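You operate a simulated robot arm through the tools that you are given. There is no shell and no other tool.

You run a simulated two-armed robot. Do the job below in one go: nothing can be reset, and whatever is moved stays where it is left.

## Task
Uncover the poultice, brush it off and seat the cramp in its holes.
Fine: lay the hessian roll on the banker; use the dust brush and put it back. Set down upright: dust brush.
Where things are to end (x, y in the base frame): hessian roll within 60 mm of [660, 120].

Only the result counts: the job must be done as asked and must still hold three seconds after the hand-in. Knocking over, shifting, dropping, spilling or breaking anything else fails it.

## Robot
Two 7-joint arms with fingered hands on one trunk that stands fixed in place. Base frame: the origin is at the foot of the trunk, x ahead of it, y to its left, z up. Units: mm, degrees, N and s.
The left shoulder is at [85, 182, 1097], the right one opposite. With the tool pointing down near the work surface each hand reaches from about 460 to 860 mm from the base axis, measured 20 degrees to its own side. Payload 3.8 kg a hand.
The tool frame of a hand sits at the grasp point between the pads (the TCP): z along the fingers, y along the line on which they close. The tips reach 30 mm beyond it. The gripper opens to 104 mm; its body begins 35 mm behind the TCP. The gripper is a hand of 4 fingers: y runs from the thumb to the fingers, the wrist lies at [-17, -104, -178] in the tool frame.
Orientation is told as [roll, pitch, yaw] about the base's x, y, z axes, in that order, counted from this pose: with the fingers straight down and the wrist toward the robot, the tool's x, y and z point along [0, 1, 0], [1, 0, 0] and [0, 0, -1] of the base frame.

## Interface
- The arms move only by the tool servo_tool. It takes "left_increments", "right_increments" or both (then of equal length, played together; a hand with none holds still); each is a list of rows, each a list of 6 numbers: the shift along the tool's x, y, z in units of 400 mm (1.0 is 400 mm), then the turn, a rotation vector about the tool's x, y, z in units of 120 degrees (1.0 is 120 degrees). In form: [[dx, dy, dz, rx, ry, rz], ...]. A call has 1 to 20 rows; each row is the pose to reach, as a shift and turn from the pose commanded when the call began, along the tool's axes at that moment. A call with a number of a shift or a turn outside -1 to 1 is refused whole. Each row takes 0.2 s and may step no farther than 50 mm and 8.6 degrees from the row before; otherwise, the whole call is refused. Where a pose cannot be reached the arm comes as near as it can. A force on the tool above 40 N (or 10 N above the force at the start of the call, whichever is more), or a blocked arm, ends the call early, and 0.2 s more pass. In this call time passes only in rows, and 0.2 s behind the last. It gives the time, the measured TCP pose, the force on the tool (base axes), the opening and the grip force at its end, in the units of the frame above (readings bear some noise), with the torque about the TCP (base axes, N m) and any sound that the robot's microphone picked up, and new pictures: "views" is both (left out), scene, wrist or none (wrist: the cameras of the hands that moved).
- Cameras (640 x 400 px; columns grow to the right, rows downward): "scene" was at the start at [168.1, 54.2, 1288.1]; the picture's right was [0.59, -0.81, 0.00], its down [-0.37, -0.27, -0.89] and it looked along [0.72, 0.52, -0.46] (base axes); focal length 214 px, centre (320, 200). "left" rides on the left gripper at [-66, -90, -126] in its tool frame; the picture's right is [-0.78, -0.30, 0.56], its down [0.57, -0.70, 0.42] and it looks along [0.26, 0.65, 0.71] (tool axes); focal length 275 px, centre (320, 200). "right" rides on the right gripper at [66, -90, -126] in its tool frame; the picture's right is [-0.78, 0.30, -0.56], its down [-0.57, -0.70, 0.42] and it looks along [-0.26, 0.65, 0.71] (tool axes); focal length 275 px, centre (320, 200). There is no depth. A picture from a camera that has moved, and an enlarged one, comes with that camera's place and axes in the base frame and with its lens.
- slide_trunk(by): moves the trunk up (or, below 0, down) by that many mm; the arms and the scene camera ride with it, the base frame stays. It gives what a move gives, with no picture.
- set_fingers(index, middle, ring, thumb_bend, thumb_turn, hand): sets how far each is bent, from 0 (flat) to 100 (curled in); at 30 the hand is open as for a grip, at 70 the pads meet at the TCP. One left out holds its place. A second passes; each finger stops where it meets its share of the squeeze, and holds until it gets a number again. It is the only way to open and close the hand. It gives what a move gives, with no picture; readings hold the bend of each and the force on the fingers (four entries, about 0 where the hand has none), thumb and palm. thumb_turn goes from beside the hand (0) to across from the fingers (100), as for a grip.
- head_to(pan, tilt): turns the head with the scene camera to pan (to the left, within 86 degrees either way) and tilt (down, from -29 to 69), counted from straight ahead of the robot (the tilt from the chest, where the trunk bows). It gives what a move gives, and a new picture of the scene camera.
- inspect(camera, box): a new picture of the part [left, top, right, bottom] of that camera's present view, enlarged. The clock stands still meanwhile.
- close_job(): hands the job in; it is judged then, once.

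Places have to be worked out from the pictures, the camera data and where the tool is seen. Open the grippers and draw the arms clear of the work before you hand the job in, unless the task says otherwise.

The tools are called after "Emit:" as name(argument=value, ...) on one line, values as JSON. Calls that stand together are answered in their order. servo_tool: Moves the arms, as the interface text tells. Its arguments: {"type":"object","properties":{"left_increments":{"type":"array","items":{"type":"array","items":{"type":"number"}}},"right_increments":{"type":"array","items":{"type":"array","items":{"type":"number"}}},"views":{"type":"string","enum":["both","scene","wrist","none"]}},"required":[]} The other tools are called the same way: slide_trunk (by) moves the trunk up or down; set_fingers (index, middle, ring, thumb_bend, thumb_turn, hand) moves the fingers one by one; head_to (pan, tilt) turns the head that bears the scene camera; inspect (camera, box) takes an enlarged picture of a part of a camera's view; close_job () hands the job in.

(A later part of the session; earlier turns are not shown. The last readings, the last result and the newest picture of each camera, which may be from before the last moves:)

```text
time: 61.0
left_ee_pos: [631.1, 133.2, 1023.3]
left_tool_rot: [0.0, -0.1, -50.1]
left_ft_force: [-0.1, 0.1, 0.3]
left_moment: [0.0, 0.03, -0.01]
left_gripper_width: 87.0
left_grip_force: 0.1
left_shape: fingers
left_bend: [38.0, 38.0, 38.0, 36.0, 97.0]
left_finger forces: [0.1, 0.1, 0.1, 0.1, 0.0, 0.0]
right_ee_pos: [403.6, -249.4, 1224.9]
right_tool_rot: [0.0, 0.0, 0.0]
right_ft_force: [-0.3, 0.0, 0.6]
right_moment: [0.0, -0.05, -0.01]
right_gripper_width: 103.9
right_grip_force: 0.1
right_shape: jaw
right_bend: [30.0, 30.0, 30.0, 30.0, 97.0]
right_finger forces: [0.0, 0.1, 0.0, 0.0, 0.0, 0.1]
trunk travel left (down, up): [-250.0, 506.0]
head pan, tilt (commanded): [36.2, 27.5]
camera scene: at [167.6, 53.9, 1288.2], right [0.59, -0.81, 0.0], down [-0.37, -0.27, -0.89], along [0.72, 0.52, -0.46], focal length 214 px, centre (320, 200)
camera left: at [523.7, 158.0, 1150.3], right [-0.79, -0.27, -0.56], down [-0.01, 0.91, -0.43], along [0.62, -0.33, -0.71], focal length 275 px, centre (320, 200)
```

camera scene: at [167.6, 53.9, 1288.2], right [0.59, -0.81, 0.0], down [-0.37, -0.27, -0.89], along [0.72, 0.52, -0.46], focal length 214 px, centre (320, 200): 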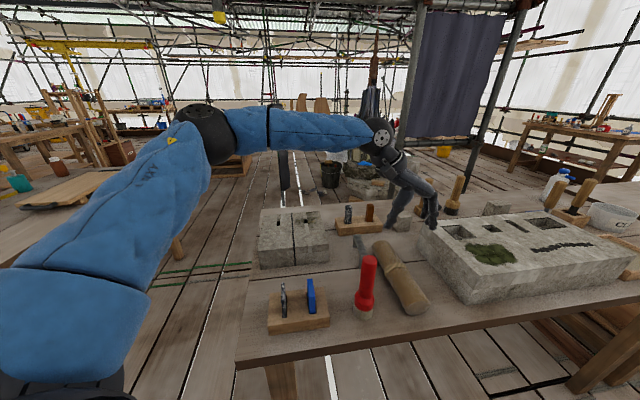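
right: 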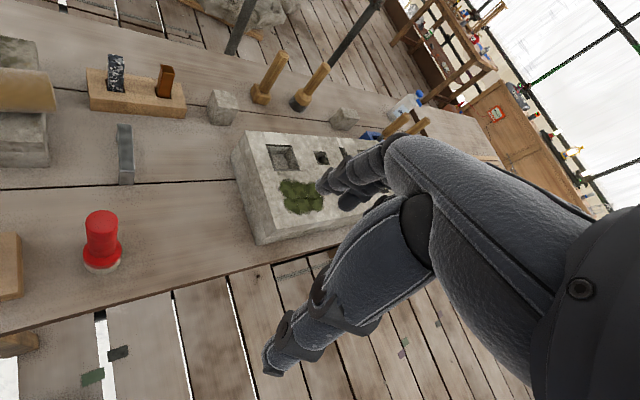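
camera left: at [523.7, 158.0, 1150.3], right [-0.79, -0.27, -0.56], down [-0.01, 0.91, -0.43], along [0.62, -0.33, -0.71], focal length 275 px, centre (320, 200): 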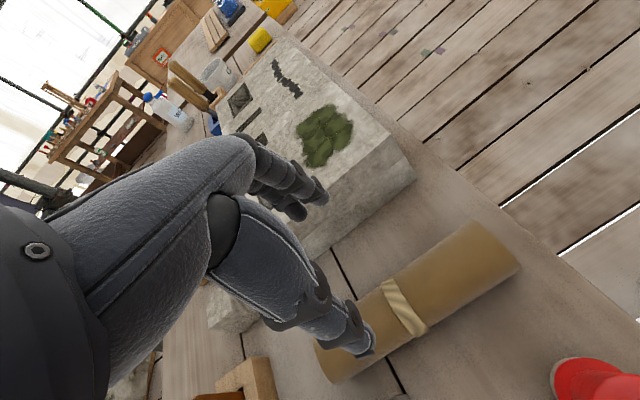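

The roll now lies at about (631,133), well clear of the cramp. I'll move back over the cramp with the hand partly closed to about a 44 mm gap.

Emit:
servo_tool(left_increments=[[0.0495, -0.0403, 0.01, 0, 0, 0], [0.099, -0.0805, 0.03, 0, 0, 0], [0.1485, -0.1208, 0.06, 0, 0, 0], [0.198, -0.161, 0.1, 0, 0, 0], [0.2475, -0.2013, 0.1425, 0, 0, 0]], views="none")

Emit:
set_fingers(hand="left", index=54, middle=54, ring=54, thumb_bend=54)

Emit:
inspect(camera="left", box=[240, 160, 480, 400])

Emit:
inspect(camera="scene", box=[320, 170, 430, 280])

```text
time: 62.2
left_ee_pos: [655.9, 259.2, 965.2]
left_tool_rot: [-0.1, 0.0, -50.0]
left_ft_force: [0.6, 0.0, -0.4]
left_moment: [-0.01, -0.01, 0.01]
left_gripper_width: 86.9
left_grip_force: 0.0
left_shape: fingers
left_bend: [38.0, 38.0, 38.0, 36.0, 97.0]
left_finger forces: [0.1, 0.0, 0.1, 0.0, 0.0, 0.1]
right_ee_pos: [404.5, -250.2, 1225.6]
right_tool_rot: [0.0, 0.1, 0.0]
right_ft_force: [0.8, 0.2, -0.4]
right_moment: [0.0, 0.02, -0.02]
right_gripper_width: 103.7
right_grip_force: 0.1
right_shape: jaw
right_bend: [30.0, 30.0, 30.0, 30.0, 97.0]
right_finger forces: [0.1, 0.1, 0.1, 0.1, 0.0, 0.0]
trunk travel left (down, up): [-250.0, 506.0]
head pan, tilt (commanded): [36.2, 27.5]
```

```text
time: 63.2
left_ee_pos: [656.6, 258.5, 966.9]
left_tool_rot: [-0.1, 0.0, -50.0]
left_ft_force: [0.0, -0.5, 0.6]
left_moment: [0.02, -0.01, 0.01]
left_gripper_width: 43.8
left_grip_force: 0.1
left_shape: fingers
left_bend: [54.0, 54.0, 54.0, 54.0, 97.0]
left_finger forces: [0.0, 0.0, 0.1, 0.0, 0.1, 0.1]
right_ee_pos: [404.7, -250.2, 1224.9]
right_tool_rot: [0.0, 0.0, -0.1]
right_ft_force: [0.1, 0.4, 0.2]
right_moment: [0.0, -0.01, -0.03]
right_gripper_width: 103.6
right_grip_force: 0.1
right_shape: jaw
right_bend: [30.0, 30.0, 30.0, 30.0, 97.0]
right_finger forces: [0.0, 0.0, 0.0, 0.0, 0.1, 0.1]
trunk travel left (down, up): [-250.0, 506.0]
head pan, tilt (commanded): [36.2, 27.5]
```

```text
1.67 times, centred on (360, 280) of left
camera zoom: at [548.2, 284.1, 1092.5], right [-0.79, -0.27, -0.56], down [-0.01, 0.91, -0.42], along [0.62, -0.33, -0.71], focal length 459 px, centre (253, 67)
```

zoom: 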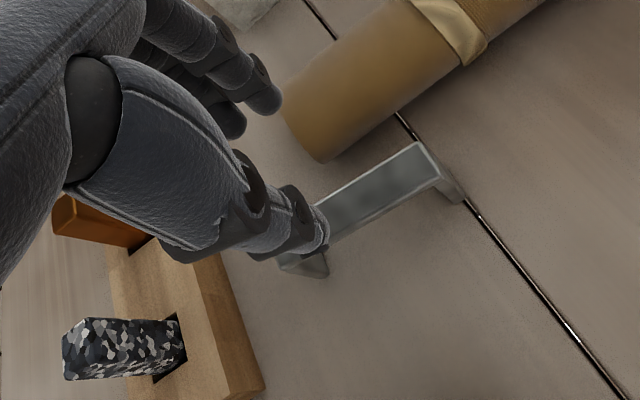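

```text
3.64 times, centred on (375, 225) of scene
camera zoom: at [168.1, 54.1, 1288.1], right [0.59, -0.81, 0.0], down [-0.37, -0.27, -0.89], along [0.72, 0.52, -0.46], focal length 780 px, centre (120, 109)
```

zoom: 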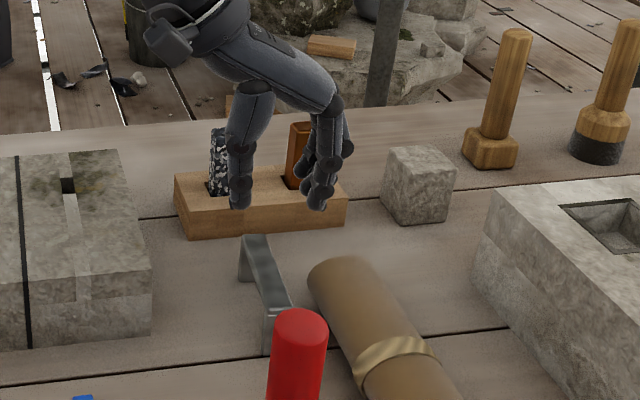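

The bar is centred within 2 mm and the roll's edge is about 42 mm from the grasp line, so I'll narrow the hand slightly and descend with the tips straddling the bar.

Emit:
set_fingers(hand="left", index=57, middle=57, ring=57, thumb_bend=57)

Emit:
servo_tool(left_increments=[[0, -0.004, 0.06, 0, 0, 0], [0, -0.004, 0.11, 0, 0, 0], [0, -0.004, 0.15, 0, 0, 0]], views="none")

Emit:
inspect(camera="left", box=[240, 160, 480, 400])

Emit:
inspect(camera="scene", box=[340, 200, 420, 280])

```text
time: 64.2
left_ee_pos: [656.0, 259.0, 966.2]
left_tool_rot: [0.0, 0.0, -49.9]
left_ft_force: [-0.3, -0.1, 0.1]
left_moment: [-0.03, 0.01, 0.0]
left_gripper_width: 38.6
left_grip_force: 0.0
left_shape: fingers
left_bend: [56.0, 56.0, 56.0, 56.0, 97.0]
left_finger forces: [0.1, 0.0, 0.0, 0.1, 0.0, 0.0]
right_ee_pos: [402.9, -251.5, 1224.5]
right_tool_rot: [0.0, 0.0, -0.1]
right_ft_force: [-0.9, -0.3, 0.2]
right_moment: [-0.01, 0.02, 0.02]
right_gripper_width: 103.5
right_grip_force: 0.1
right_shape: jaw
right_bend: [30.0, 30.0, 30.0, 30.0, 97.0]
right_finger forces: [0.0, 0.0, 0.0, 0.1, 0.0, 0.1]
trunk travel left (down, up): [-250.0, 506.0]
head pan, tilt (commanded): [36.2, 27.5]
```

```text
time: 65.0
left_ee_pos: [654.5, 257.6, 905.0]
left_tool_rot: [-0.2, 0.0, -50.0]
left_ft_force: [0.0, -0.4, 0.3]
left_moment: [-0.02, 0.04, 0.02]
left_gripper_width: 38.6
left_grip_force: 0.2
left_shape: fingers
left_bend: [56.0, 56.0, 56.0, 56.0, 97.0]
left_finger forces: [0.1, 0.0, 0.0, 0.0, 0.0, 0.0]
right_ee_pos: [404.2, -250.4, 1225.2]
right_tool_rot: [0.0, 0.0, -0.1]
right_ft_force: [0.3, 0.0, -0.7]
right_moment: [-0.02, -0.01, 0.02]
right_gripper_width: 103.9
right_grip_force: 0.1
right_shape: jaw
right_bend: [30.0, 30.0, 30.0, 30.0, 97.0]
right_finger forces: [0.0, 0.0, 0.0, 0.0, 0.0, 0.1]
trunk travel left (down, up): [-250.0, 506.0]
head pan, tilt (commanded): [36.2, 27.5]
```

```text
1.67 times, centred on (360, 280) of left
camera zoom: at [547.5, 284.7, 1030.9], right [-0.79, -0.27, -0.56], down [-0.01, 0.91, -0.43], along [0.62, -0.33, -0.71], focal length 459 px, centre (253, 67)
```

zoom: 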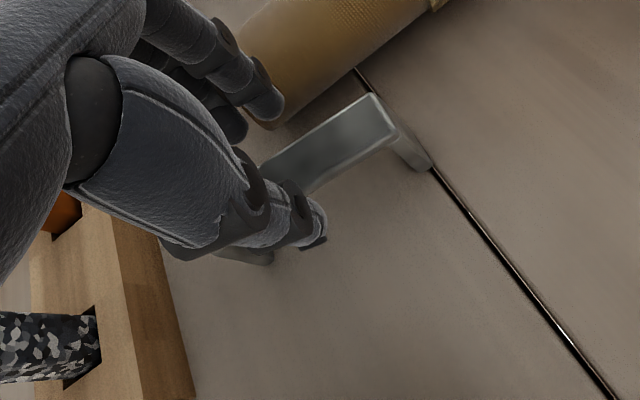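

```text
5.00 times, centred on (380, 240) of scene
camera zoom: at [168.4, 54.2, 1288.1], right [0.59, -0.81, 0.0], down [-0.37, -0.27, -0.89], along [0.72, 0.52, -0.46], focal length 1072 px, centre (20, 0)
```

zoom: 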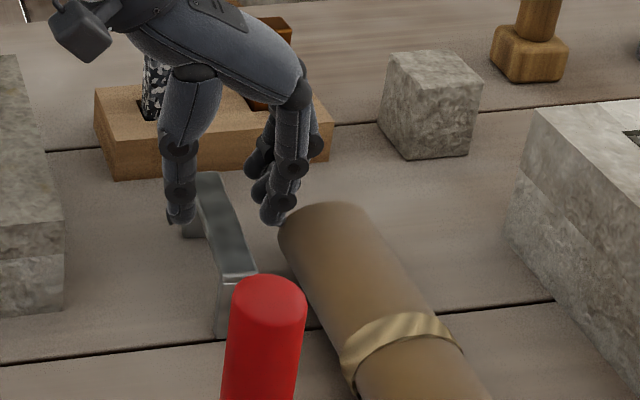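

The tips are just above bar level, with the nearest finger just clear of the roll's end. I'll descend the last 20 mm carefully.

Emit:
servo_tool(left_increments=[[0, 0, 0.02, 0, 0, 0], [0, 0, 0.04, 0, 0, 0], [0, 0, 0.0525, 0, 0, 0]], views="none")

Emit:
inspect(camera="left", box=[240, 160, 480, 400])

Emit:
inspect(camera="scene", box=[340, 200, 420, 280])

```text
time: 65.8
left_ee_pos: [654.4, 258.3, 891.3]
left_tool_rot: [0.4, -0.6, -49.8]
left_ft_force: [-0.2, 2.2, 22.8]
left_moment: [-0.44, -0.69, 0.04]
left_gripper_width: 38.7
left_grip_force: 11.0
left_shape: fingers
left_bend: [56.0, 56.0, 56.0, 56.0, 97.0]
left_finger forces: [0.0, 21.3, 0.1, 0.0, 0.0, 0.0]
right_ee_pos: [402.3, -250.7, 1226.5]
right_tool_rot: [0.0, -0.1, 0.2]
right_ft_force: [0.7, 0.7, 0.2]
right_moment: [-0.02, 0.02, 0.03]
right_gripper_width: 103.8
right_grip_force: 0.1
right_shape: jaw
right_bend: [30.0, 30.0, 30.0, 30.0, 97.0]
right_finger forces: [0.1, 0.0, 0.0, 0.1, 0.0, 0.0]
trunk travel left (down, up): [-250.0, 506.0]
head pan, tilt (commanded): [36.2, 27.5]
```

```text
1.67 times, centred on (360, 280) of left
camera zoom: at [546.6, 284.0, 1015.7], right [-0.78, -0.28, -0.56], down [-0.01, 0.9, -0.43], along [0.63, -0.33, -0.7], focal length 459 px, centre (253, 67)
```

zoom: 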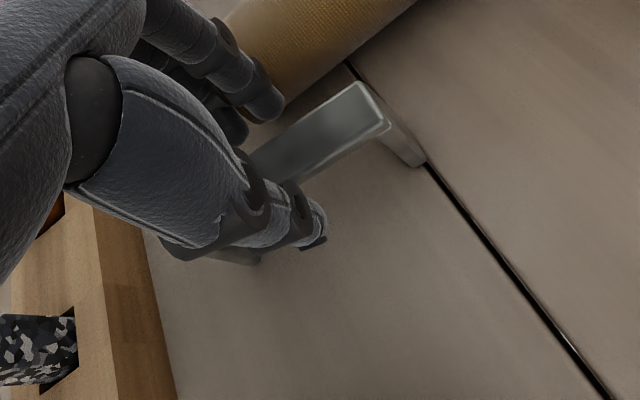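

```text
5.00 times, centred on (380, 240) of scene
camera zoom: at [165.6, 53.5, 1288.9], right [0.59, -0.81, 0.0], down [-0.37, -0.27, -0.89], along [0.72, 0.53, -0.46], focal length 1072 px, centre (20, 0)
```

zoom: 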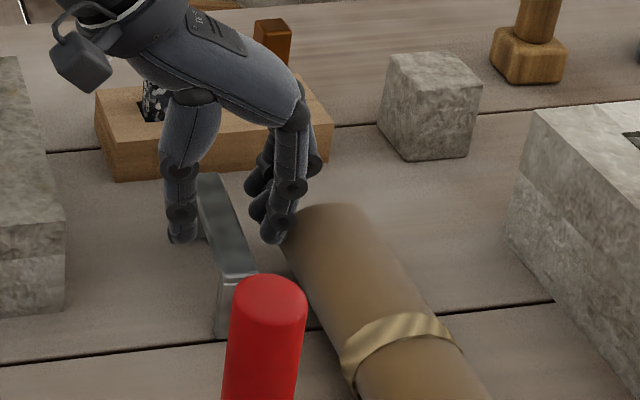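

The middle finger touched the roll's far corner (contact at about 36 mm to the side). I'll back straight up at once and check that nothing moved.

Emit:
servo_tool(left_increments=[[0, 0, -0.03, 0, 0, 0], [0, 0, -0.08, 0, 0, 0], [0, 0, -0.16, 0, 0, 0]], views="both")

Emit:
inspect(camera="left", box=[240, 160, 540, 400])

Emit:
inspect(camera="scene", box=[320, 200, 440, 320])

```text
time: 66.6
left_ee_pos: [654.8, 258.6, 949.2]
left_tool_rot: [-0.1, 0.0, -50.1]
left_ft_force: [-0.2, -0.3, -0.3]
left_moment: [0.02, 0.01, 0.02]
left_gripper_width: 38.4
left_grip_force: 0.0
left_shape: fingers
left_bend: [56.0, 56.0, 56.0, 56.0, 97.0]
left_finger forces: [0.0, 0.0, 0.1, 0.0, 0.0, 0.1]
right_ee_pos: [403.6, -251.1, 1225.3]
right_tool_rot: [0.0, 0.0, 0.0]
right_ft_force: [-0.2, -0.1, -0.5]
right_moment: [0.01, 0.01, 0.05]
right_gripper_width: 103.7
right_grip_force: 0.0
right_shape: jaw
right_bend: [30.0, 30.0, 30.0, 30.0, 97.0]
right_finger forces: [0.1, 0.0, 0.1, 0.0, 0.0, 0.1]
trunk travel left (down, up): [-250.0, 506.0]
head pan, tilt (commanded): [36.2, 27.5]
camera scene: at [167.9, 53.9, 1288.1], right [0.59, -0.81, 0.0], down [-0.37, -0.27, -0.89], along [0.72, 0.52, -0.46], focal length 214 px, centre (320, 200)
camera left: at [547.0, 284.3, 1075.0], right [-0.79, -0.27, -0.56], down [-0.01, 0.91, -0.42], along [0.62, -0.33, -0.72], focal length 275 px, centre (320, 200)
```

scene: 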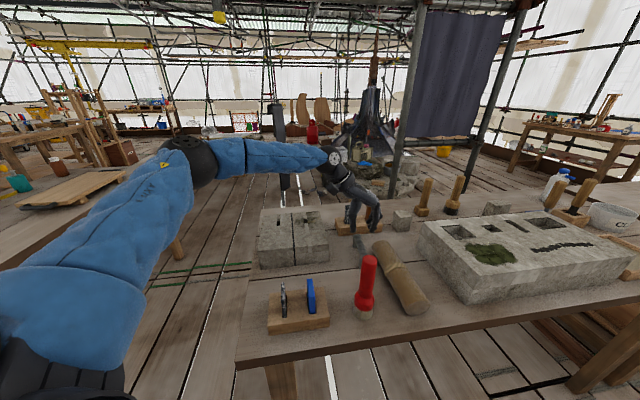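
left: 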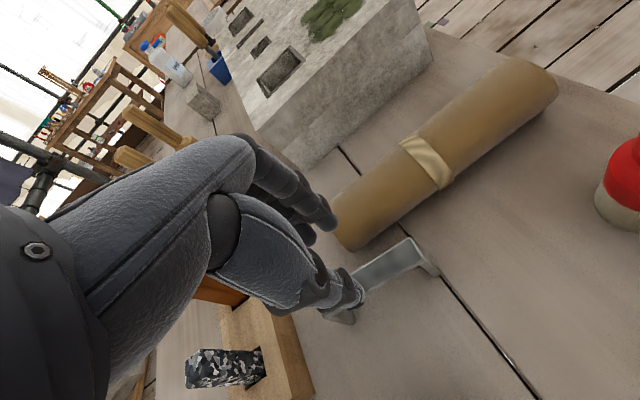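

```text
1.67 times, centred on (390, 280) of left
camera zoom: at [547.0, 284.3, 1075.0], right [-0.79, -0.27, -0.56], down [-0.01, 0.91, -0.42], along [0.62, -0.33, -0.72], focal length 459 px, centre (203, 67)
```

zoom: 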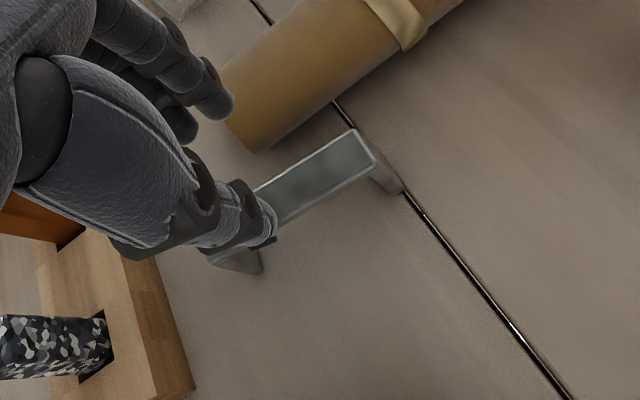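

```text
3.33 times, centred on (380, 260) of scene
camera zoom: at [167.9, 53.9, 1288.1], right [0.59, -0.81, 0.0], down [-0.37, -0.27, -0.89], along [0.72, 0.52, -0.46], focal length 715 px, centre (120, 0)
```

zoom: 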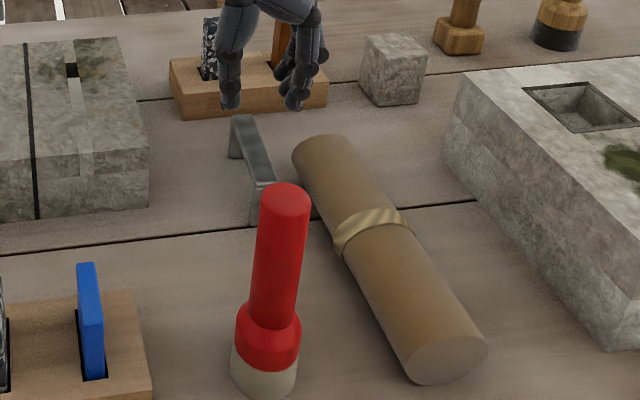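

Nothing moved; the roll's corner is beside the bar's middle, so gripping about 28 mm towards the cramp's far end keeps index, middle and thumb clear of it. I'll shift that way and open the ring finger slightly.

Emit:
servo_tool(left_increments=[[0.035, -0.002, 0, 0, 0, 0], [0.07, -0.004, 0, 0, 0, 0], [0.07, -0.004, 0.05, 0, 0, 0], [0.07, -0.004, 0.1, 0, 0, 0]], views="none")

Emit:
inspect(camera="left", box=[240, 160, 480, 400])

Emit:
inspect(camera="scene", box=[340, 200, 420, 280])

```text
time: 67.6
left_ee_pos: [675.6, 277.6, 910.3]
left_tool_rot: [-0.1, -0.1, -50.0]
left_ft_force: [0.3, 0.2, 0.6]
left_moment: [0.01, 0.0, -0.02]
left_gripper_width: 38.7
left_grip_force: 0.1
left_shape: fingers
left_bend: [56.0, 56.0, 56.0, 56.0, 97.0]
left_finger forces: [0.1, 0.0, 0.0, 0.0, 0.0, 0.0]
right_ee_pos: [403.7, -250.6, 1224.4]
right_tool_rot: [0.0, 0.0, -0.1]
right_ft_force: [0.1, 1.1, 0.4]
right_moment: [-0.02, -0.04, 0.03]
right_gripper_width: 103.8
right_grip_force: 0.1
right_shape: jaw
right_bend: [30.0, 30.0, 30.0, 30.0, 97.0]
right_finger forces: [0.0, 0.1, 0.0, 0.0, 0.0, 0.0]
trunk travel left (down, up): [-250.0, 506.0]
head pan, tilt (commanded): [36.2, 27.5]
```

```text
1.67 times, centred on (360, 280) of left
camera zoom: at [568.0, 303.9, 1035.8], right [-0.79, -0.27, -0.56], down [-0.01, 0.9, -0.43], along [0.62, -0.33, -0.71], focal length 459 px, centre (253, 67)
```

zoom: 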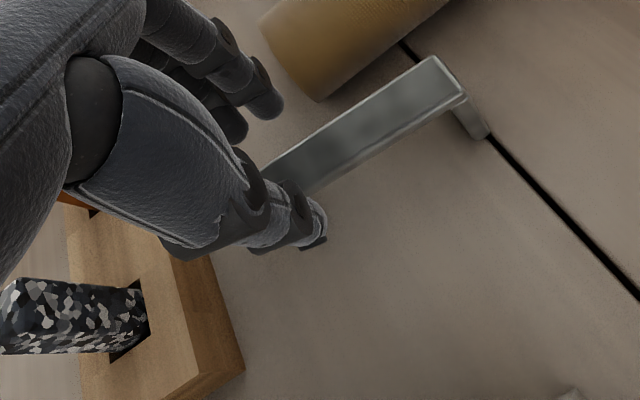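

```text
5.00 times, centred on (380, 240) of scene
camera zoom: at [168.3, 54.1, 1288.1], right [0.59, -0.81, 0.0], down [-0.37, -0.27, -0.89], along [0.72, 0.52, -0.46], focal length 1072 px, centre (20, 0)
```

zoom: 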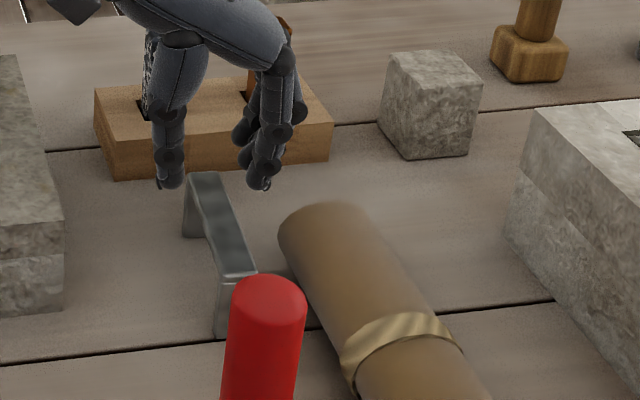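

The fingers now straddle the bar beyond the roll's end, with the bar centred within 1 mm. I'll descend to grip height.

Emit:
servo_tool(left_increments=[[0, 0.002, 0.02, 0, 0, 0], [0, 0.002, 0.045, 0, 0, 0], [0, 0.002, 0.07, 0, 0, 0]], views="none")

Emit:
inspect(camera="left", box=[240, 160, 480, 400])

Emit:
inspect(camera="scene", box=[340, 200, 420, 280])

```text
time: 68.4
left_ee_pos: [677.5, 276.9, 880.4]
left_tool_rot: [0.0, 0.0, -50.1]
left_ft_force: [0.3, 0.8, 0.1]
left_moment: [0.03, 0.01, 0.03]
left_gripper_width: 38.8
left_grip_force: 0.0
left_shape: fingers
left_bend: [56.0, 56.0, 56.0, 56.0, 97.0]
left_finger forces: [0.0, 0.2, 0.0, 0.0, 0.0, 0.1]
right_ee_pos: [404.7, -251.3, 1223.9]
right_tool_rot: [0.0, 0.0, 0.0]
right_ft_force: [0.5, 0.1, 0.2]
right_moment: [0.01, -0.01, 0.0]
right_gripper_width: 103.5
right_grip_force: 0.1
right_shape: jaw
right_bend: [30.0, 30.0, 30.0, 30.0, 97.0]
right_finger forces: [0.1, 0.0, 0.0, 0.1, 0.0, 0.1]
trunk travel left (down, up): [-250.0, 506.0]
head pan, tilt (commanded): [36.2, 27.5]
```

```text
1.67 times, centred on (360, 280) of left
camera zoom: at [569.2, 303.1, 1007.0], right [-0.79, -0.27, -0.56], down [-0.01, 0.91, -0.43], along [0.62, -0.33, -0.71], focal length 459 px, centre (253, 67)
```

zoom: 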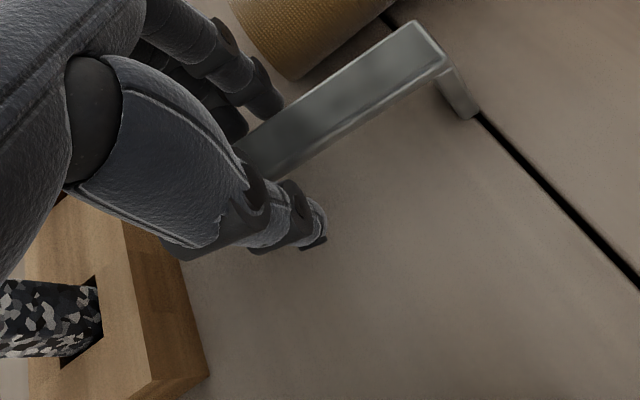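

```text
5.00 times, centred on (380, 240) of scene
camera zoom: at [168.3, 54.0, 1288.1], right [0.59, -0.81, 0.0], down [-0.37, -0.27, -0.89], along [0.72, 0.52, -0.46], focal length 1072 px, centre (20, 0)
```

zoom: 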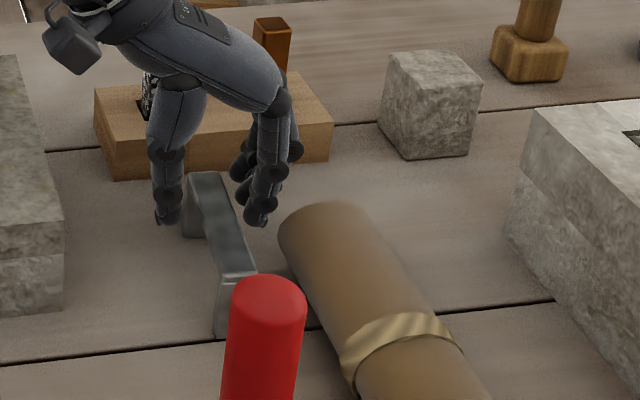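

The tips straddle the bar with no contact. I'll close thumb, index and middle a few degrees to feel which side touches first.

Emit:
set_fingers(hand="left", index=61, middle=61, thumb_bend=61)

Emit:
inspect(camera="scene", box=[350, 210, 410, 270])

```text
time: 69.4
left_ee_pos: [677.3, 277.3, 881.6]
left_tool_rot: [0.0, 0.0, -50.1]
left_ft_force: [0.9, -1.1, 0.1]
left_moment: [-0.01, 0.03, -0.02]
left_gripper_width: 25.7
left_grip_force: 0.1
left_shape: fingers
left_bend: [61.0, 61.0, 56.0, 61.0, 97.0]
left_finger forces: [0.0, 0.1, 0.0, 0.0, 0.0, 0.0]
right_ee_pos: [403.9, -250.8, 1225.0]
right_tool_rot: [0.2, 0.0, 0.1]
right_ft_force: [0.2, 0.6, -0.2]
right_moment: [-0.01, 0.03, -0.01]
right_gripper_width: 103.5
right_grip_force: 0.1
right_shape: jaw
right_bend: [30.0, 30.0, 30.0, 30.0, 97.0]
right_finger forces: [0.0, 0.1, 0.0, 0.0, 0.0, 0.0]
trunk travel left (down, up): [-250.0, 506.0]
head pan, tilt (commanded): [36.2, 27.5]
```

```text
6.67 times, centred on (380, 240) of scene
camera zoom: at [168.1, 54.1, 1288.1], right [0.59, -0.81, 0.0], down [-0.37, -0.27, -0.89], along [0.72, 0.52, -0.46], focal length 1430 px, centre (-80, -67)
```

zoom: 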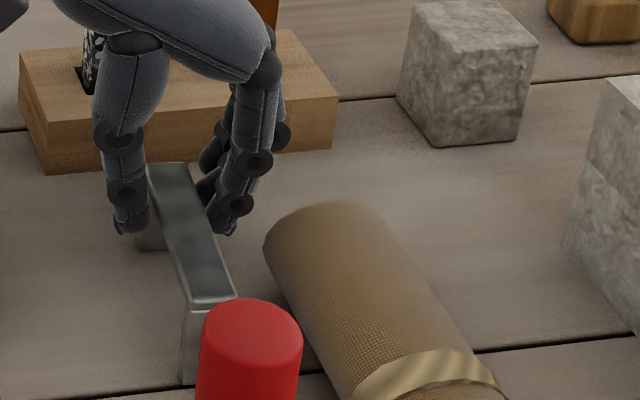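

Still no contact with the gap nearly closed and evenly spaced. I'll close fully on the bar.

Emit:
set_fingers(hand="left", index=72, middle=72, thumb_bend=72)

Emit:
inspect(camera="scene", box=[350, 210, 410, 270])

Emit:
inspect(camera="left", box=[240, 160, 480, 400])

```text
time: 70.4
left_ee_pos: [676.9, 277.0, 880.1]
left_tool_rot: [0.0, 0.0, -49.9]
left_ft_force: [-0.4, -0.5, -0.3]
left_moment: [-0.02, -0.01, -0.01]
left_gripper_width: 14.7
left_grip_force: 10.4
left_shape: fingers
left_bend: [71.0, 67.0, 56.0, 64.0, 96.0]
left_finger forces: [6.2, 4.0, 0.0, 0.0, 10.6, 0.1]
right_ee_pos: [404.0, -250.9, 1225.6]
right_tool_rot: [0.0, 0.0, 0.0]
right_ft_force: [-0.7, -0.7, -0.1]
right_moment: [0.0, -0.01, 0.0]
right_gripper_width: 103.8
right_grip_force: 0.1
right_shape: jaw
right_bend: [30.0, 30.0, 30.0, 30.0, 97.0]
right_finger forces: [0.1, 0.0, 0.0, 0.0, 0.1, 0.0]
trunk travel left (down, up): [-250.0, 506.0]
head pan, tilt (commanded): [36.2, 27.5]
```

```text
6.67 times, centred on (380, 240) of scene
camera zoom: at [168.2, 54.1, 1288.1], right [0.59, -0.81, 0.0], down [-0.37, -0.27, -0.89], along [0.72, 0.52, -0.46], focal length 1430 px, centre (-80, -67)
```

zoom: 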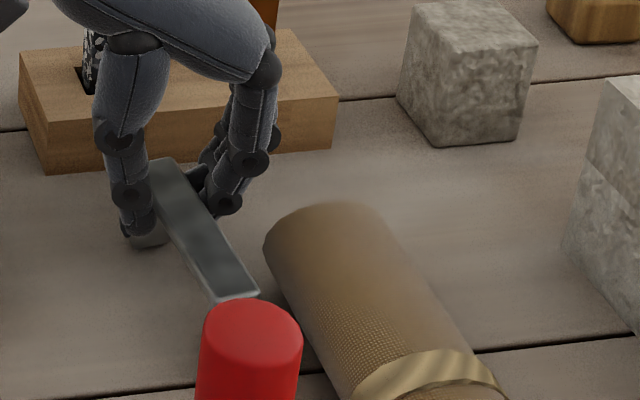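

```text
1.67 times, centred on (360, 280) of left
camera zoom: at [569.1, 303.3, 1007.2], right [-0.79, -0.27, -0.56], down [-0.01, 0.91, -0.43], along [0.62, -0.33, -0.71], focal length 459 px, centre (253, 67)
```

zoom: 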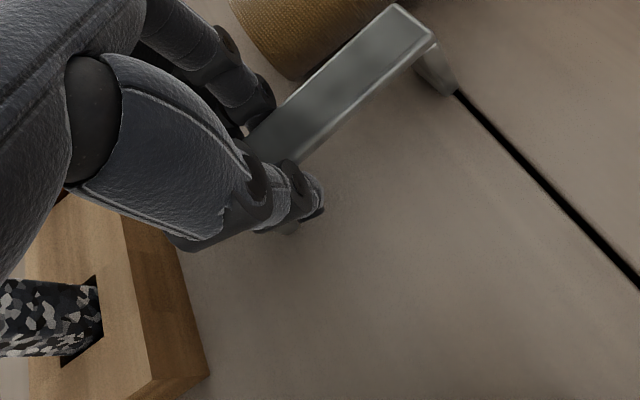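

The bar is held (10 N) but it twisted about 8° in the grip as it closed. I'll lift it slightly and shift it about 30 mm away from the roll, into the open, so that I can re-grip it at its middle.

Emit:
servo_tool(left_increments=[[0, 0, -0.01, 0, 0, 0], [0, 0, -0.025, 0, 0, 0], [0, -0.02, -0.025, 0, 0, 0], [0, -0.05, -0.025, 0, 0, 0], [0, -0.08, -0.025, 0, 0, 0]], views="both")

Emit:
inspect(camera="left", box=[240, 160, 480, 400])

Emit:
inspect(camera="scene", box=[330, 210, 410, 270])

```text
time: 71.6
left_ee_pos: [654.0, 301.1, 889.9]
left_tool_rot: [-0.2, 0.0, -50.2]
left_ft_force: [-0.2, -0.6, -1.7]
left_moment: [0.05, 0.02, 0.01]
left_gripper_width: 14.8
left_grip_force: 10.8
left_shape: fingers
left_bend: [71.0, 71.0, 56.0, 64.0, 95.0]
left_finger forces: [6.5, 4.0, 0.0, 0.1, 10.6, 0.0]
right_ee_pos: [404.5, -250.5, 1225.4]
right_tool_rot: [0.0, 0.0, 0.0]
right_ft_force: [-0.9, 0.3, 0.7]
right_moment: [0.0, 0.01, 0.02]
right_gripper_width: 103.9
right_grip_force: 0.0
right_shape: jaw
right_bend: [30.0, 30.0, 30.0, 30.0, 97.0]
right_finger forces: [0.0, 0.0, 0.0, 0.0, 0.1, 0.1]
trunk travel left (down, up): [-250.0, 506.0]
head pan, tilt (commanded): [36.2, 27.5]
camera scene: at [168.1, 54.4, 1288.1], right [0.59, -0.81, 0.0], down [-0.37, -0.27, -0.89], along [0.72, 0.52, -0.46], focal length 214 px, centre (320, 200)
camera left: at [548.1, 327.3, 1017.3], right [-0.79, -0.27, -0.56], down [-0.01, 0.91, -0.43], along [0.62, -0.33, -0.71], focal length 275 px, centre (320, 200)
```

scene: 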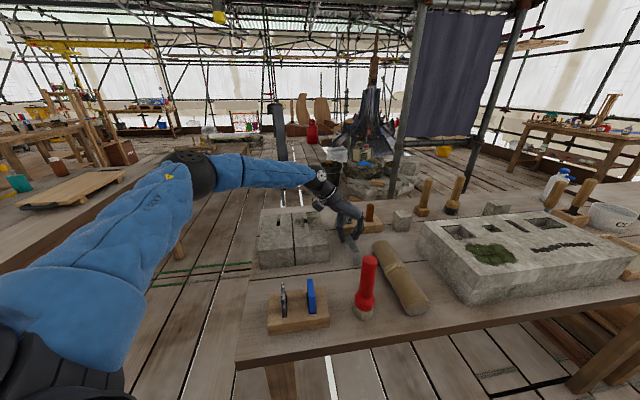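
left: 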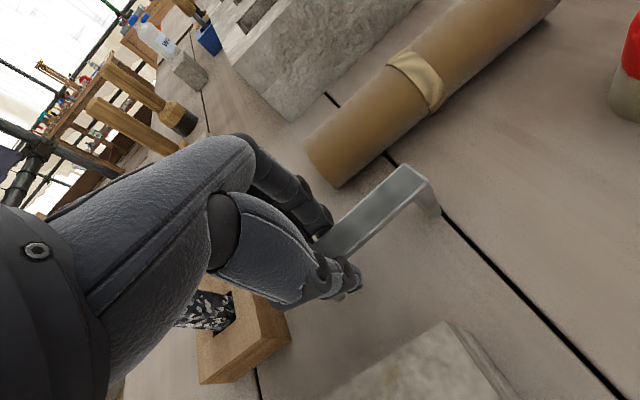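

```text
1.67 times, centred on (360, 280) of left
camera zoom: at [548.1, 327.3, 1017.3], right [-0.79, -0.27, -0.56], down [-0.01, 0.91, -0.43], along [0.62, -0.33, -0.71], focal length 459 px, centre (253, 67)
```

zoom: 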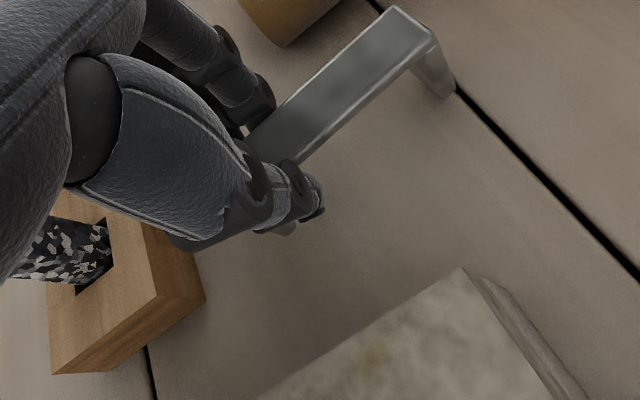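

```text
6.67 times, centred on (370, 240) of scene
camera zoom: at [168.1, 54.4, 1288.1], right [0.59, -0.81, 0.0], down [-0.37, -0.27, -0.89], along [0.72, 0.52, -0.46], focal length 1430 px, centre (-13, -67)
```

zoom: 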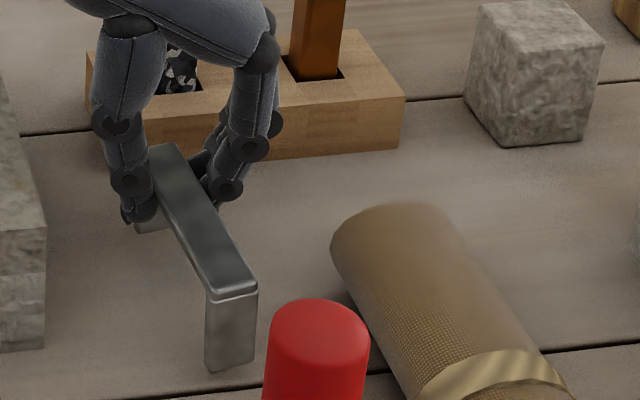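

The cramp is lifted and now sits in open space. I'll set it back down on its legs here.

Emit:
servo_tool(left_increments=[[0, 0, 0.012, 0, 0, 0], [0, 0, 0.022, 0, 0, 0], [0, 0, 0.027, 0, 0, 0]], views="none")

Emit:
inspect(camera="scene", box=[330, 210, 410, 270])

```text
time: 72.4
left_ee_pos: [655.8, 301.9, 880.4]
left_tool_rot: [0.1, 0.0, -50.0]
left_ft_force: [0.2, 0.5, -0.3]
left_moment: [0.01, 0.04, 0.05]
left_gripper_width: 14.6
left_grip_force: 10.4
left_shape: fingers
left_bend: [71.0, 67.0, 56.0, 64.0, 95.0]
left_finger forces: [6.0, 3.9, 0.1, 0.1, 10.5, 0.0]
right_ee_pos: [403.7, -250.4, 1224.5]
right_tool_rot: [0.1, 0.1, 0.1]
right_ft_force: [0.0, 0.4, 0.0]
right_moment: [-0.01, 0.0, 0.0]
right_gripper_width: 103.4
right_grip_force: 0.0
right_shape: jaw
right_bend: [30.0, 30.0, 30.0, 30.0, 97.0]
right_finger forces: [0.0, 0.0, 0.0, 0.0, 0.1, 0.0]
trunk travel left (down, up): [-250.0, 506.0]
head pan, tilt (commanded): [36.2, 27.5]
```

```text
6.67 times, centred on (370, 240) of scene
camera zoom: at [168.2, 54.2, 1288.1], right [0.59, -0.81, 0.0], down [-0.37, -0.27, -0.89], along [0.72, 0.52, -0.46], focal length 1430 px, centre (-13, -67)
```

zoom: 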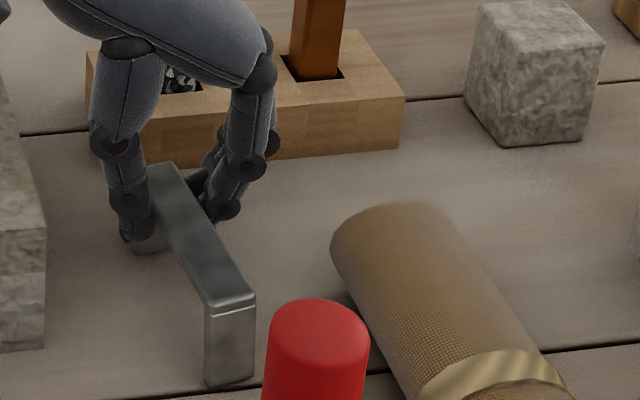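

The cramp's weight is back on the bench and it stands on both legs. I'll release gently, then rise a little and view it.

Emit:
set_fingers(hand="left", index=63, middle=59, thumb_bend=56)

Emit:
set_fingers(hand="left", index=50, middle=50, ring=50, thumb_bend=50)

Emit:
servo_tool(left_increments=[[0, 0, -0.05, 0, 0, 0], [0, 0, -0.12, 0, 0, 0], [0, 0, -0.2, 0, 0, 0]], views="both")

Emit:
inspect(camera="left", box=[240, 160, 480, 400])

Emit:
inspect(camera="scene", box=[330, 200, 410, 280])

```text
time: 73.4
left_ee_pos: [654.9, 301.4, 880.4]
left_tool_rot: [0.0, 0.0, -50.0]
left_ft_force: [0.2, -0.8, -0.1]
left_moment: [0.01, -0.02, 0.01]
left_gripper_width: 28.8
left_grip_force: 0.0
left_shape: fingers
left_bend: [63.0, 59.0, 56.0, 56.0, 97.0]
left_finger forces: [0.0, 0.0, 0.0, 0.1, 0.0, 0.1]
right_ee_pos: [404.1, -251.0, 1225.3]
right_tool_rot: [0.0, 0.0, 0.0]
right_ft_force: [-0.7, 0.4, -0.4]
right_moment: [0.02, -0.03, -0.02]
right_gripper_width: 103.9
right_grip_force: 0.0
right_shape: jaw
right_bend: [30.0, 30.0, 30.0, 30.0, 97.0]
right_finger forces: [0.0, 0.0, 0.0, 0.1, 0.1, 0.0]
trunk travel left (down, up): [-250.0, 506.0]
head pan, tilt (commanded): [36.2, 27.5]
```

```text
time: 74.4
left_ee_pos: [656.4, 302.0, 880.8]
left_tool_rot: [-0.1, 0.0, -50.0]
left_ft_force: [0.4, 0.3, -0.4]
left_moment: [-0.02, -0.01, -0.01]
left_gripper_width: 53.0
left_grip_force: 0.1
left_shape: fingers
left_bend: [50.0, 50.0, 50.0, 50.0, 97.0]
left_finger forces: [0.0, 0.1, 0.0, 0.0, 0.0, 0.0]
right_ee_pos: [403.1, -250.5, 1224.3]
right_tool_rot: [0.0, -0.1, 0.0]
right_ft_force: [0.8, 0.7, -0.1]
right_moment: [0.0, 0.02, -0.03]
right_gripper_width: 103.8
right_grip_force: 0.1
right_shape: jaw
right_bend: [30.0, 30.0, 30.0, 30.0, 97.0]
right_finger forces: [0.0, 0.0, 0.1, 0.0, 0.1, 0.1]
trunk travel left (down, up): [-250.0, 506.0]
head pan, tilt (commanded): [36.2, 27.5]
```

```text
time: 75.2
left_ee_pos: [655.0, 301.8, 961.6]
left_tool_rot: [0.0, 0.1, -49.9]
left_ft_force: [-0.5, 0.5, 0.7]
left_moment: [0.0, -0.01, 0.0]
left_gripper_width: 53.2
left_grip_force: 0.1
left_shape: fingers
left_bend: [50.0, 50.0, 50.0, 50.0, 97.0]
left_finger forces: [0.0, 0.0, 0.1, 0.1, 0.1, 0.1]
right_ee_pos: [403.3, -250.5, 1224.5]
right_tool_rot: [-0.1, 0.0, 0.0]
right_ft_force: [-0.6, 0.0, -0.3]
right_moment: [-0.02, 0.0, 0.03]
right_gripper_width: 103.5
right_grip_force: 0.0
right_shape: jaw
right_bend: [30.0, 30.0, 30.0, 30.0, 97.0]
right_finger forces: [0.0, 0.0, 0.0, 0.0, 0.0, 0.0]
trunk travel left (down, up): [-250.0, 506.0]
head pan, tilt (commanded): [36.2, 27.5]
camera scene: at [167.7, 53.8, 1288.2], right [0.59, -0.81, 0.0], down [-0.37, -0.27, -0.89], along [0.72, 0.52, -0.46], focal length 214 px, centre (320, 200)
camera left: at [547.3, 327.6, 1087.6], right [-0.78, -0.27, -0.56], down [-0.01, 0.91, -0.43], along [0.62, -0.33, -0.71], focal length 275 px, centre (320, 200)
```

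scene: 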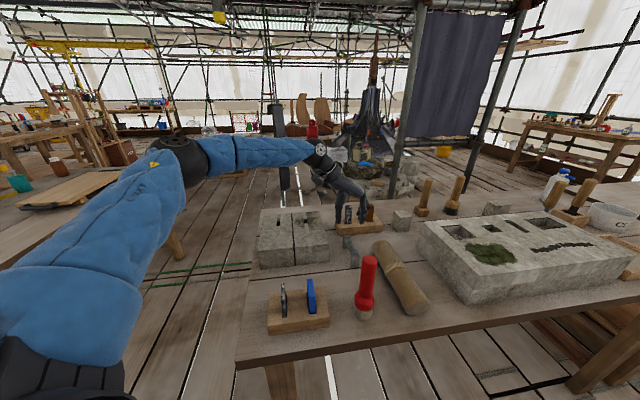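
left: 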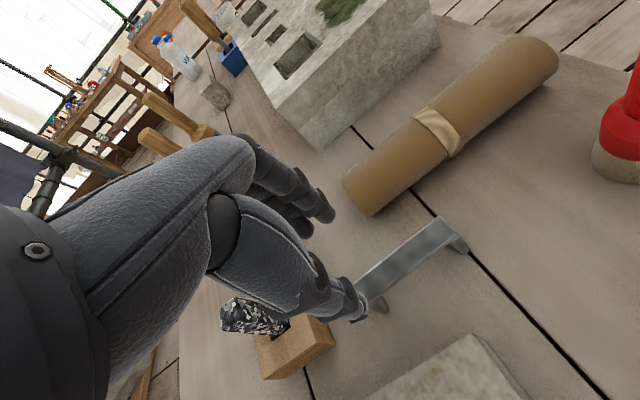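

```text
1.67 times, centred on (360, 280) of left
camera zoom: at [547.3, 327.6, 1087.6], right [-0.78, -0.27, -0.56], down [-0.01, 0.91, -0.43], along [0.62, -0.33, -0.71], focal length 459 px, centre (253, 67)
```

zoom: 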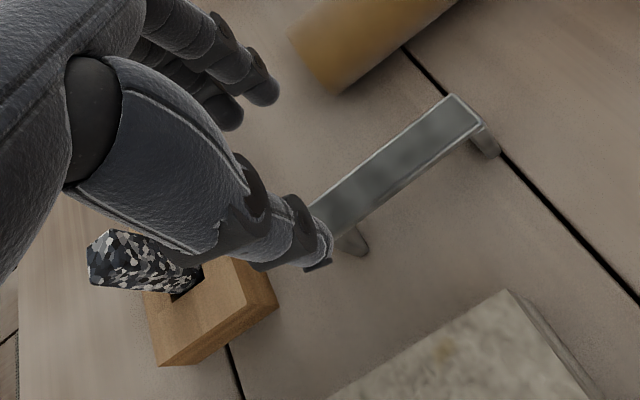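

```text
5.00 times, centred on (370, 240) of scene
camera zoom: at [167.7, 53.8, 1288.2], right [0.59, -0.81, 0.0], down [-0.37, -0.27, -0.89], along [0.72, 0.52, -0.46], focal length 1072 px, centre (70, 0)
```

zoom: 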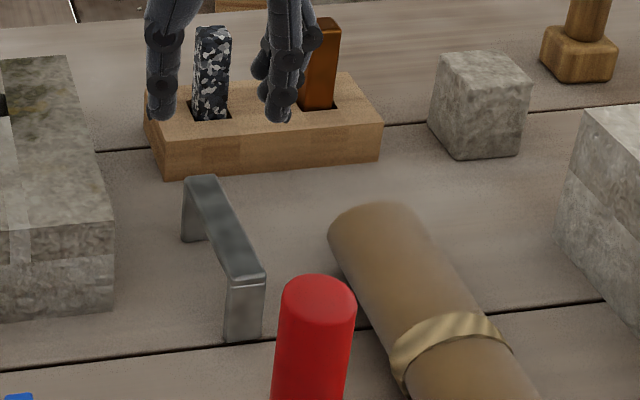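

The cramp stands free in open space. I'll rise above its middle, turned to about -43°, to measure its centre and angle precisely.

Emit:
servo_tool(left_increments=[[-0.0216, 0.002, -0.07, 0, 0, -0.019], [-0.0432, 0.005, -0.13, 0, 0, -0.038], [-0.0648, 0.007, -0.2, 0, 0, -0.0575]], views="none")

Emit:
inspect(camera="left", box=[320, 220, 480, 380])

Emit:
inspect(camera="scene", box=[340, 220, 390, 275])

```text
time: 76.0
left_ee_pos: [638.1, 282.3, 1041.3]
left_tool_rot: [0.0, 0.0, -43.0]
left_ft_force: [0.3, -0.4, 0.1]
left_moment: [-0.01, 0.0, 0.04]
left_gripper_width: 53.4
left_grip_force: 0.0
left_shape: fingers
left_bend: [50.0, 50.0, 50.0, 50.0, 97.0]
left_finger forces: [0.0, 0.0, 0.1, 0.0, 0.0, 0.1]
right_ee_pos: [403.5, -251.0, 1224.6]
right_tool_rot: [0.1, 0.0, -0.1]
right_ft_force: [-0.7, 0.1, 0.4]
right_moment: [0.01, -0.03, 0.03]
right_gripper_width: 103.6
right_grip_force: 0.0
right_shape: jaw
right_bend: [30.0, 30.0, 30.0, 30.0, 97.0]
right_finger forces: [0.0, 0.0, 0.1, 0.0, 0.1, 0.1]
trunk travel left (down, up): [-250.0, 506.0]
head pan, tilt (commanded): [36.2, 27.5]
```

```text
2.50 times, centred on (400, 300) of left
camera zoom: at [526.8, 294.9, 1167.4], right [-0.75, -0.36, -0.56], down [-0.12, 0.9, -0.42], along [0.65, -0.25, -0.71], focal length 688 px, centre (120, -50)
```

zoom: 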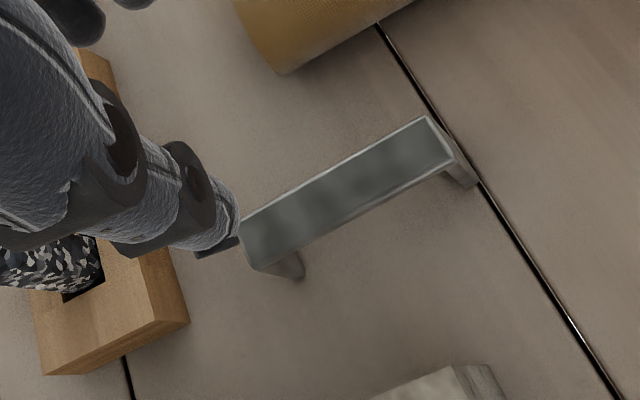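

```text
7.27 times, centred on (365, 248) of scene
camera zoom: at [167.3, 53.6, 1288.3], right [0.59, -0.81, 0.0], down [-0.37, -0.27, -0.89], along [0.72, 0.53, -0.46], focal length 1560 px, centre (-7, -146)
```

zoom: 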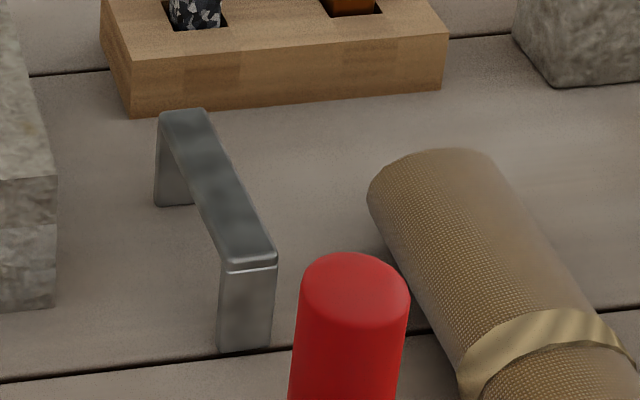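

From above the cramp is centred 3 mm from the grasp point and perfectly aligned. I'll pre-bend the index a bit more than the middle finger, since it touched later last time, and descend onto the bar's middle.

Emit:
set_fingers(hand="left", index=59, middle=54, ring=50, thumb_bend=52)

Emit:
servo_tool(left_increments=[[-0.004, -0.002, 0.08, 0, 0, 0], [-0.0078, -0.002, 0.17, 0, 0, 0], [-0.0078, -0.002, 0.26, 0, 0, 0], [-0.0078, -0.002, 0.33, 0, 0, 0]], views="none")

Emit:
inspect(camera="left", box=[240, 160, 480, 400])

Emit:
inspect(camera="scene", box=[330, 205, 400, 275])

```text
time: 77.0
left_ee_pos: [637.4, 283.6, 1040.1]
left_tool_rot: [0.0, 0.0, -43.1]
left_ft_force: [0.4, -0.3, 0.0]
left_moment: [-0.02, 0.01, 0.0]
left_gripper_width: 39.9
left_grip_force: 0.0
left_shape: fingers
left_bend: [59.0, 54.0, 50.0, 52.0, 97.0]
left_finger forces: [0.1, 0.0, 0.0, 0.0, 0.0, 0.1]
right_ee_pos: [404.4, -250.3, 1225.4]
right_tool_rot: [0.0, 0.0, -0.1]
right_ft_force: [-0.7, -0.1, 0.2]
right_moment: [-0.02, -0.04, 0.03]
right_gripper_width: 103.6
right_grip_force: 0.0
right_shape: jaw
right_bend: [30.0, 30.0, 30.0, 30.0, 97.0]
right_finger forces: [0.0, 0.1, 0.1, 0.0, 0.1, 0.0]
trunk travel left (down, up): [-250.0, 506.0]
head pan, tilt (commanded): [36.2, 27.5]
```

```text
time: 78.0
left_ee_pos: [634.2, 280.5, 906.9]
left_tool_rot: [0.0, -0.1, -43.1]
left_ft_force: [1.3, 0.6, -1.2]
left_moment: [0.0, 0.0, -0.01]
left_gripper_width: 39.8
left_grip_force: 0.1
left_shape: fingers
left_bend: [59.0, 54.0, 50.0, 52.0, 97.0]
left_finger forces: [0.0, 0.0, 0.0, 0.0, 0.0, 0.0]
right_ee_pos: [403.8, -249.0, 1224.3]
right_tool_rot: [0.0, 0.1, 0.1]
right_ft_force: [-0.2, -0.7, -0.1]
right_moment: [-0.04, -0.01, 0.03]
right_gripper_width: 103.6
right_grip_force: 0.0
right_shape: jaw
right_bend: [30.0, 30.0, 30.0, 30.0, 97.0]
right_finger forces: [0.0, 0.0, 0.0, 0.1, 0.1, 0.0]
trunk travel left (down, up): [-250.0, 506.0]
head pan, tilt (commanded): [36.2, 27.5]
```

```text
1.67 times, centred on (360, 280) of left
camera zoom: at [524.9, 293.9, 1033.3], right [-0.75, -0.36, -0.56], down [-0.12, 0.9, -0.43], along [0.65, -0.25, -0.71], focal length 459 px, centre (253, 67)
```

zoom: 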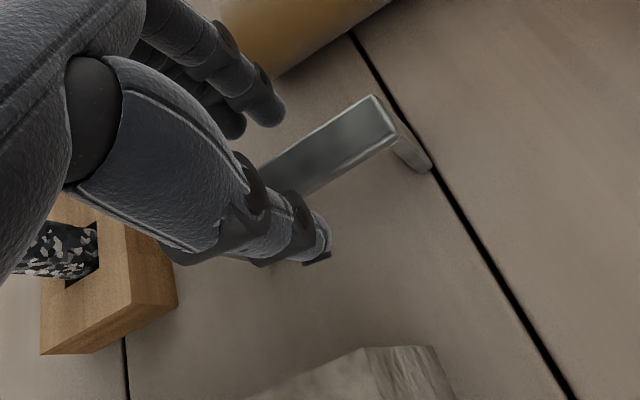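

```text
5.71 times, centred on (365, 240) of scene
camera zoom: at [168.4, 54.2, 1288.1], right [0.59, -0.81, 0.0], down [-0.37, -0.27, -0.89], along [0.72, 0.52, -0.46], focal length 1226 px, centre (63, -29)
```

zoom: 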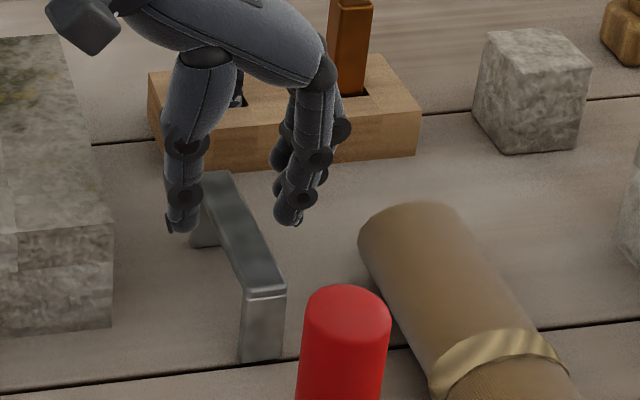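

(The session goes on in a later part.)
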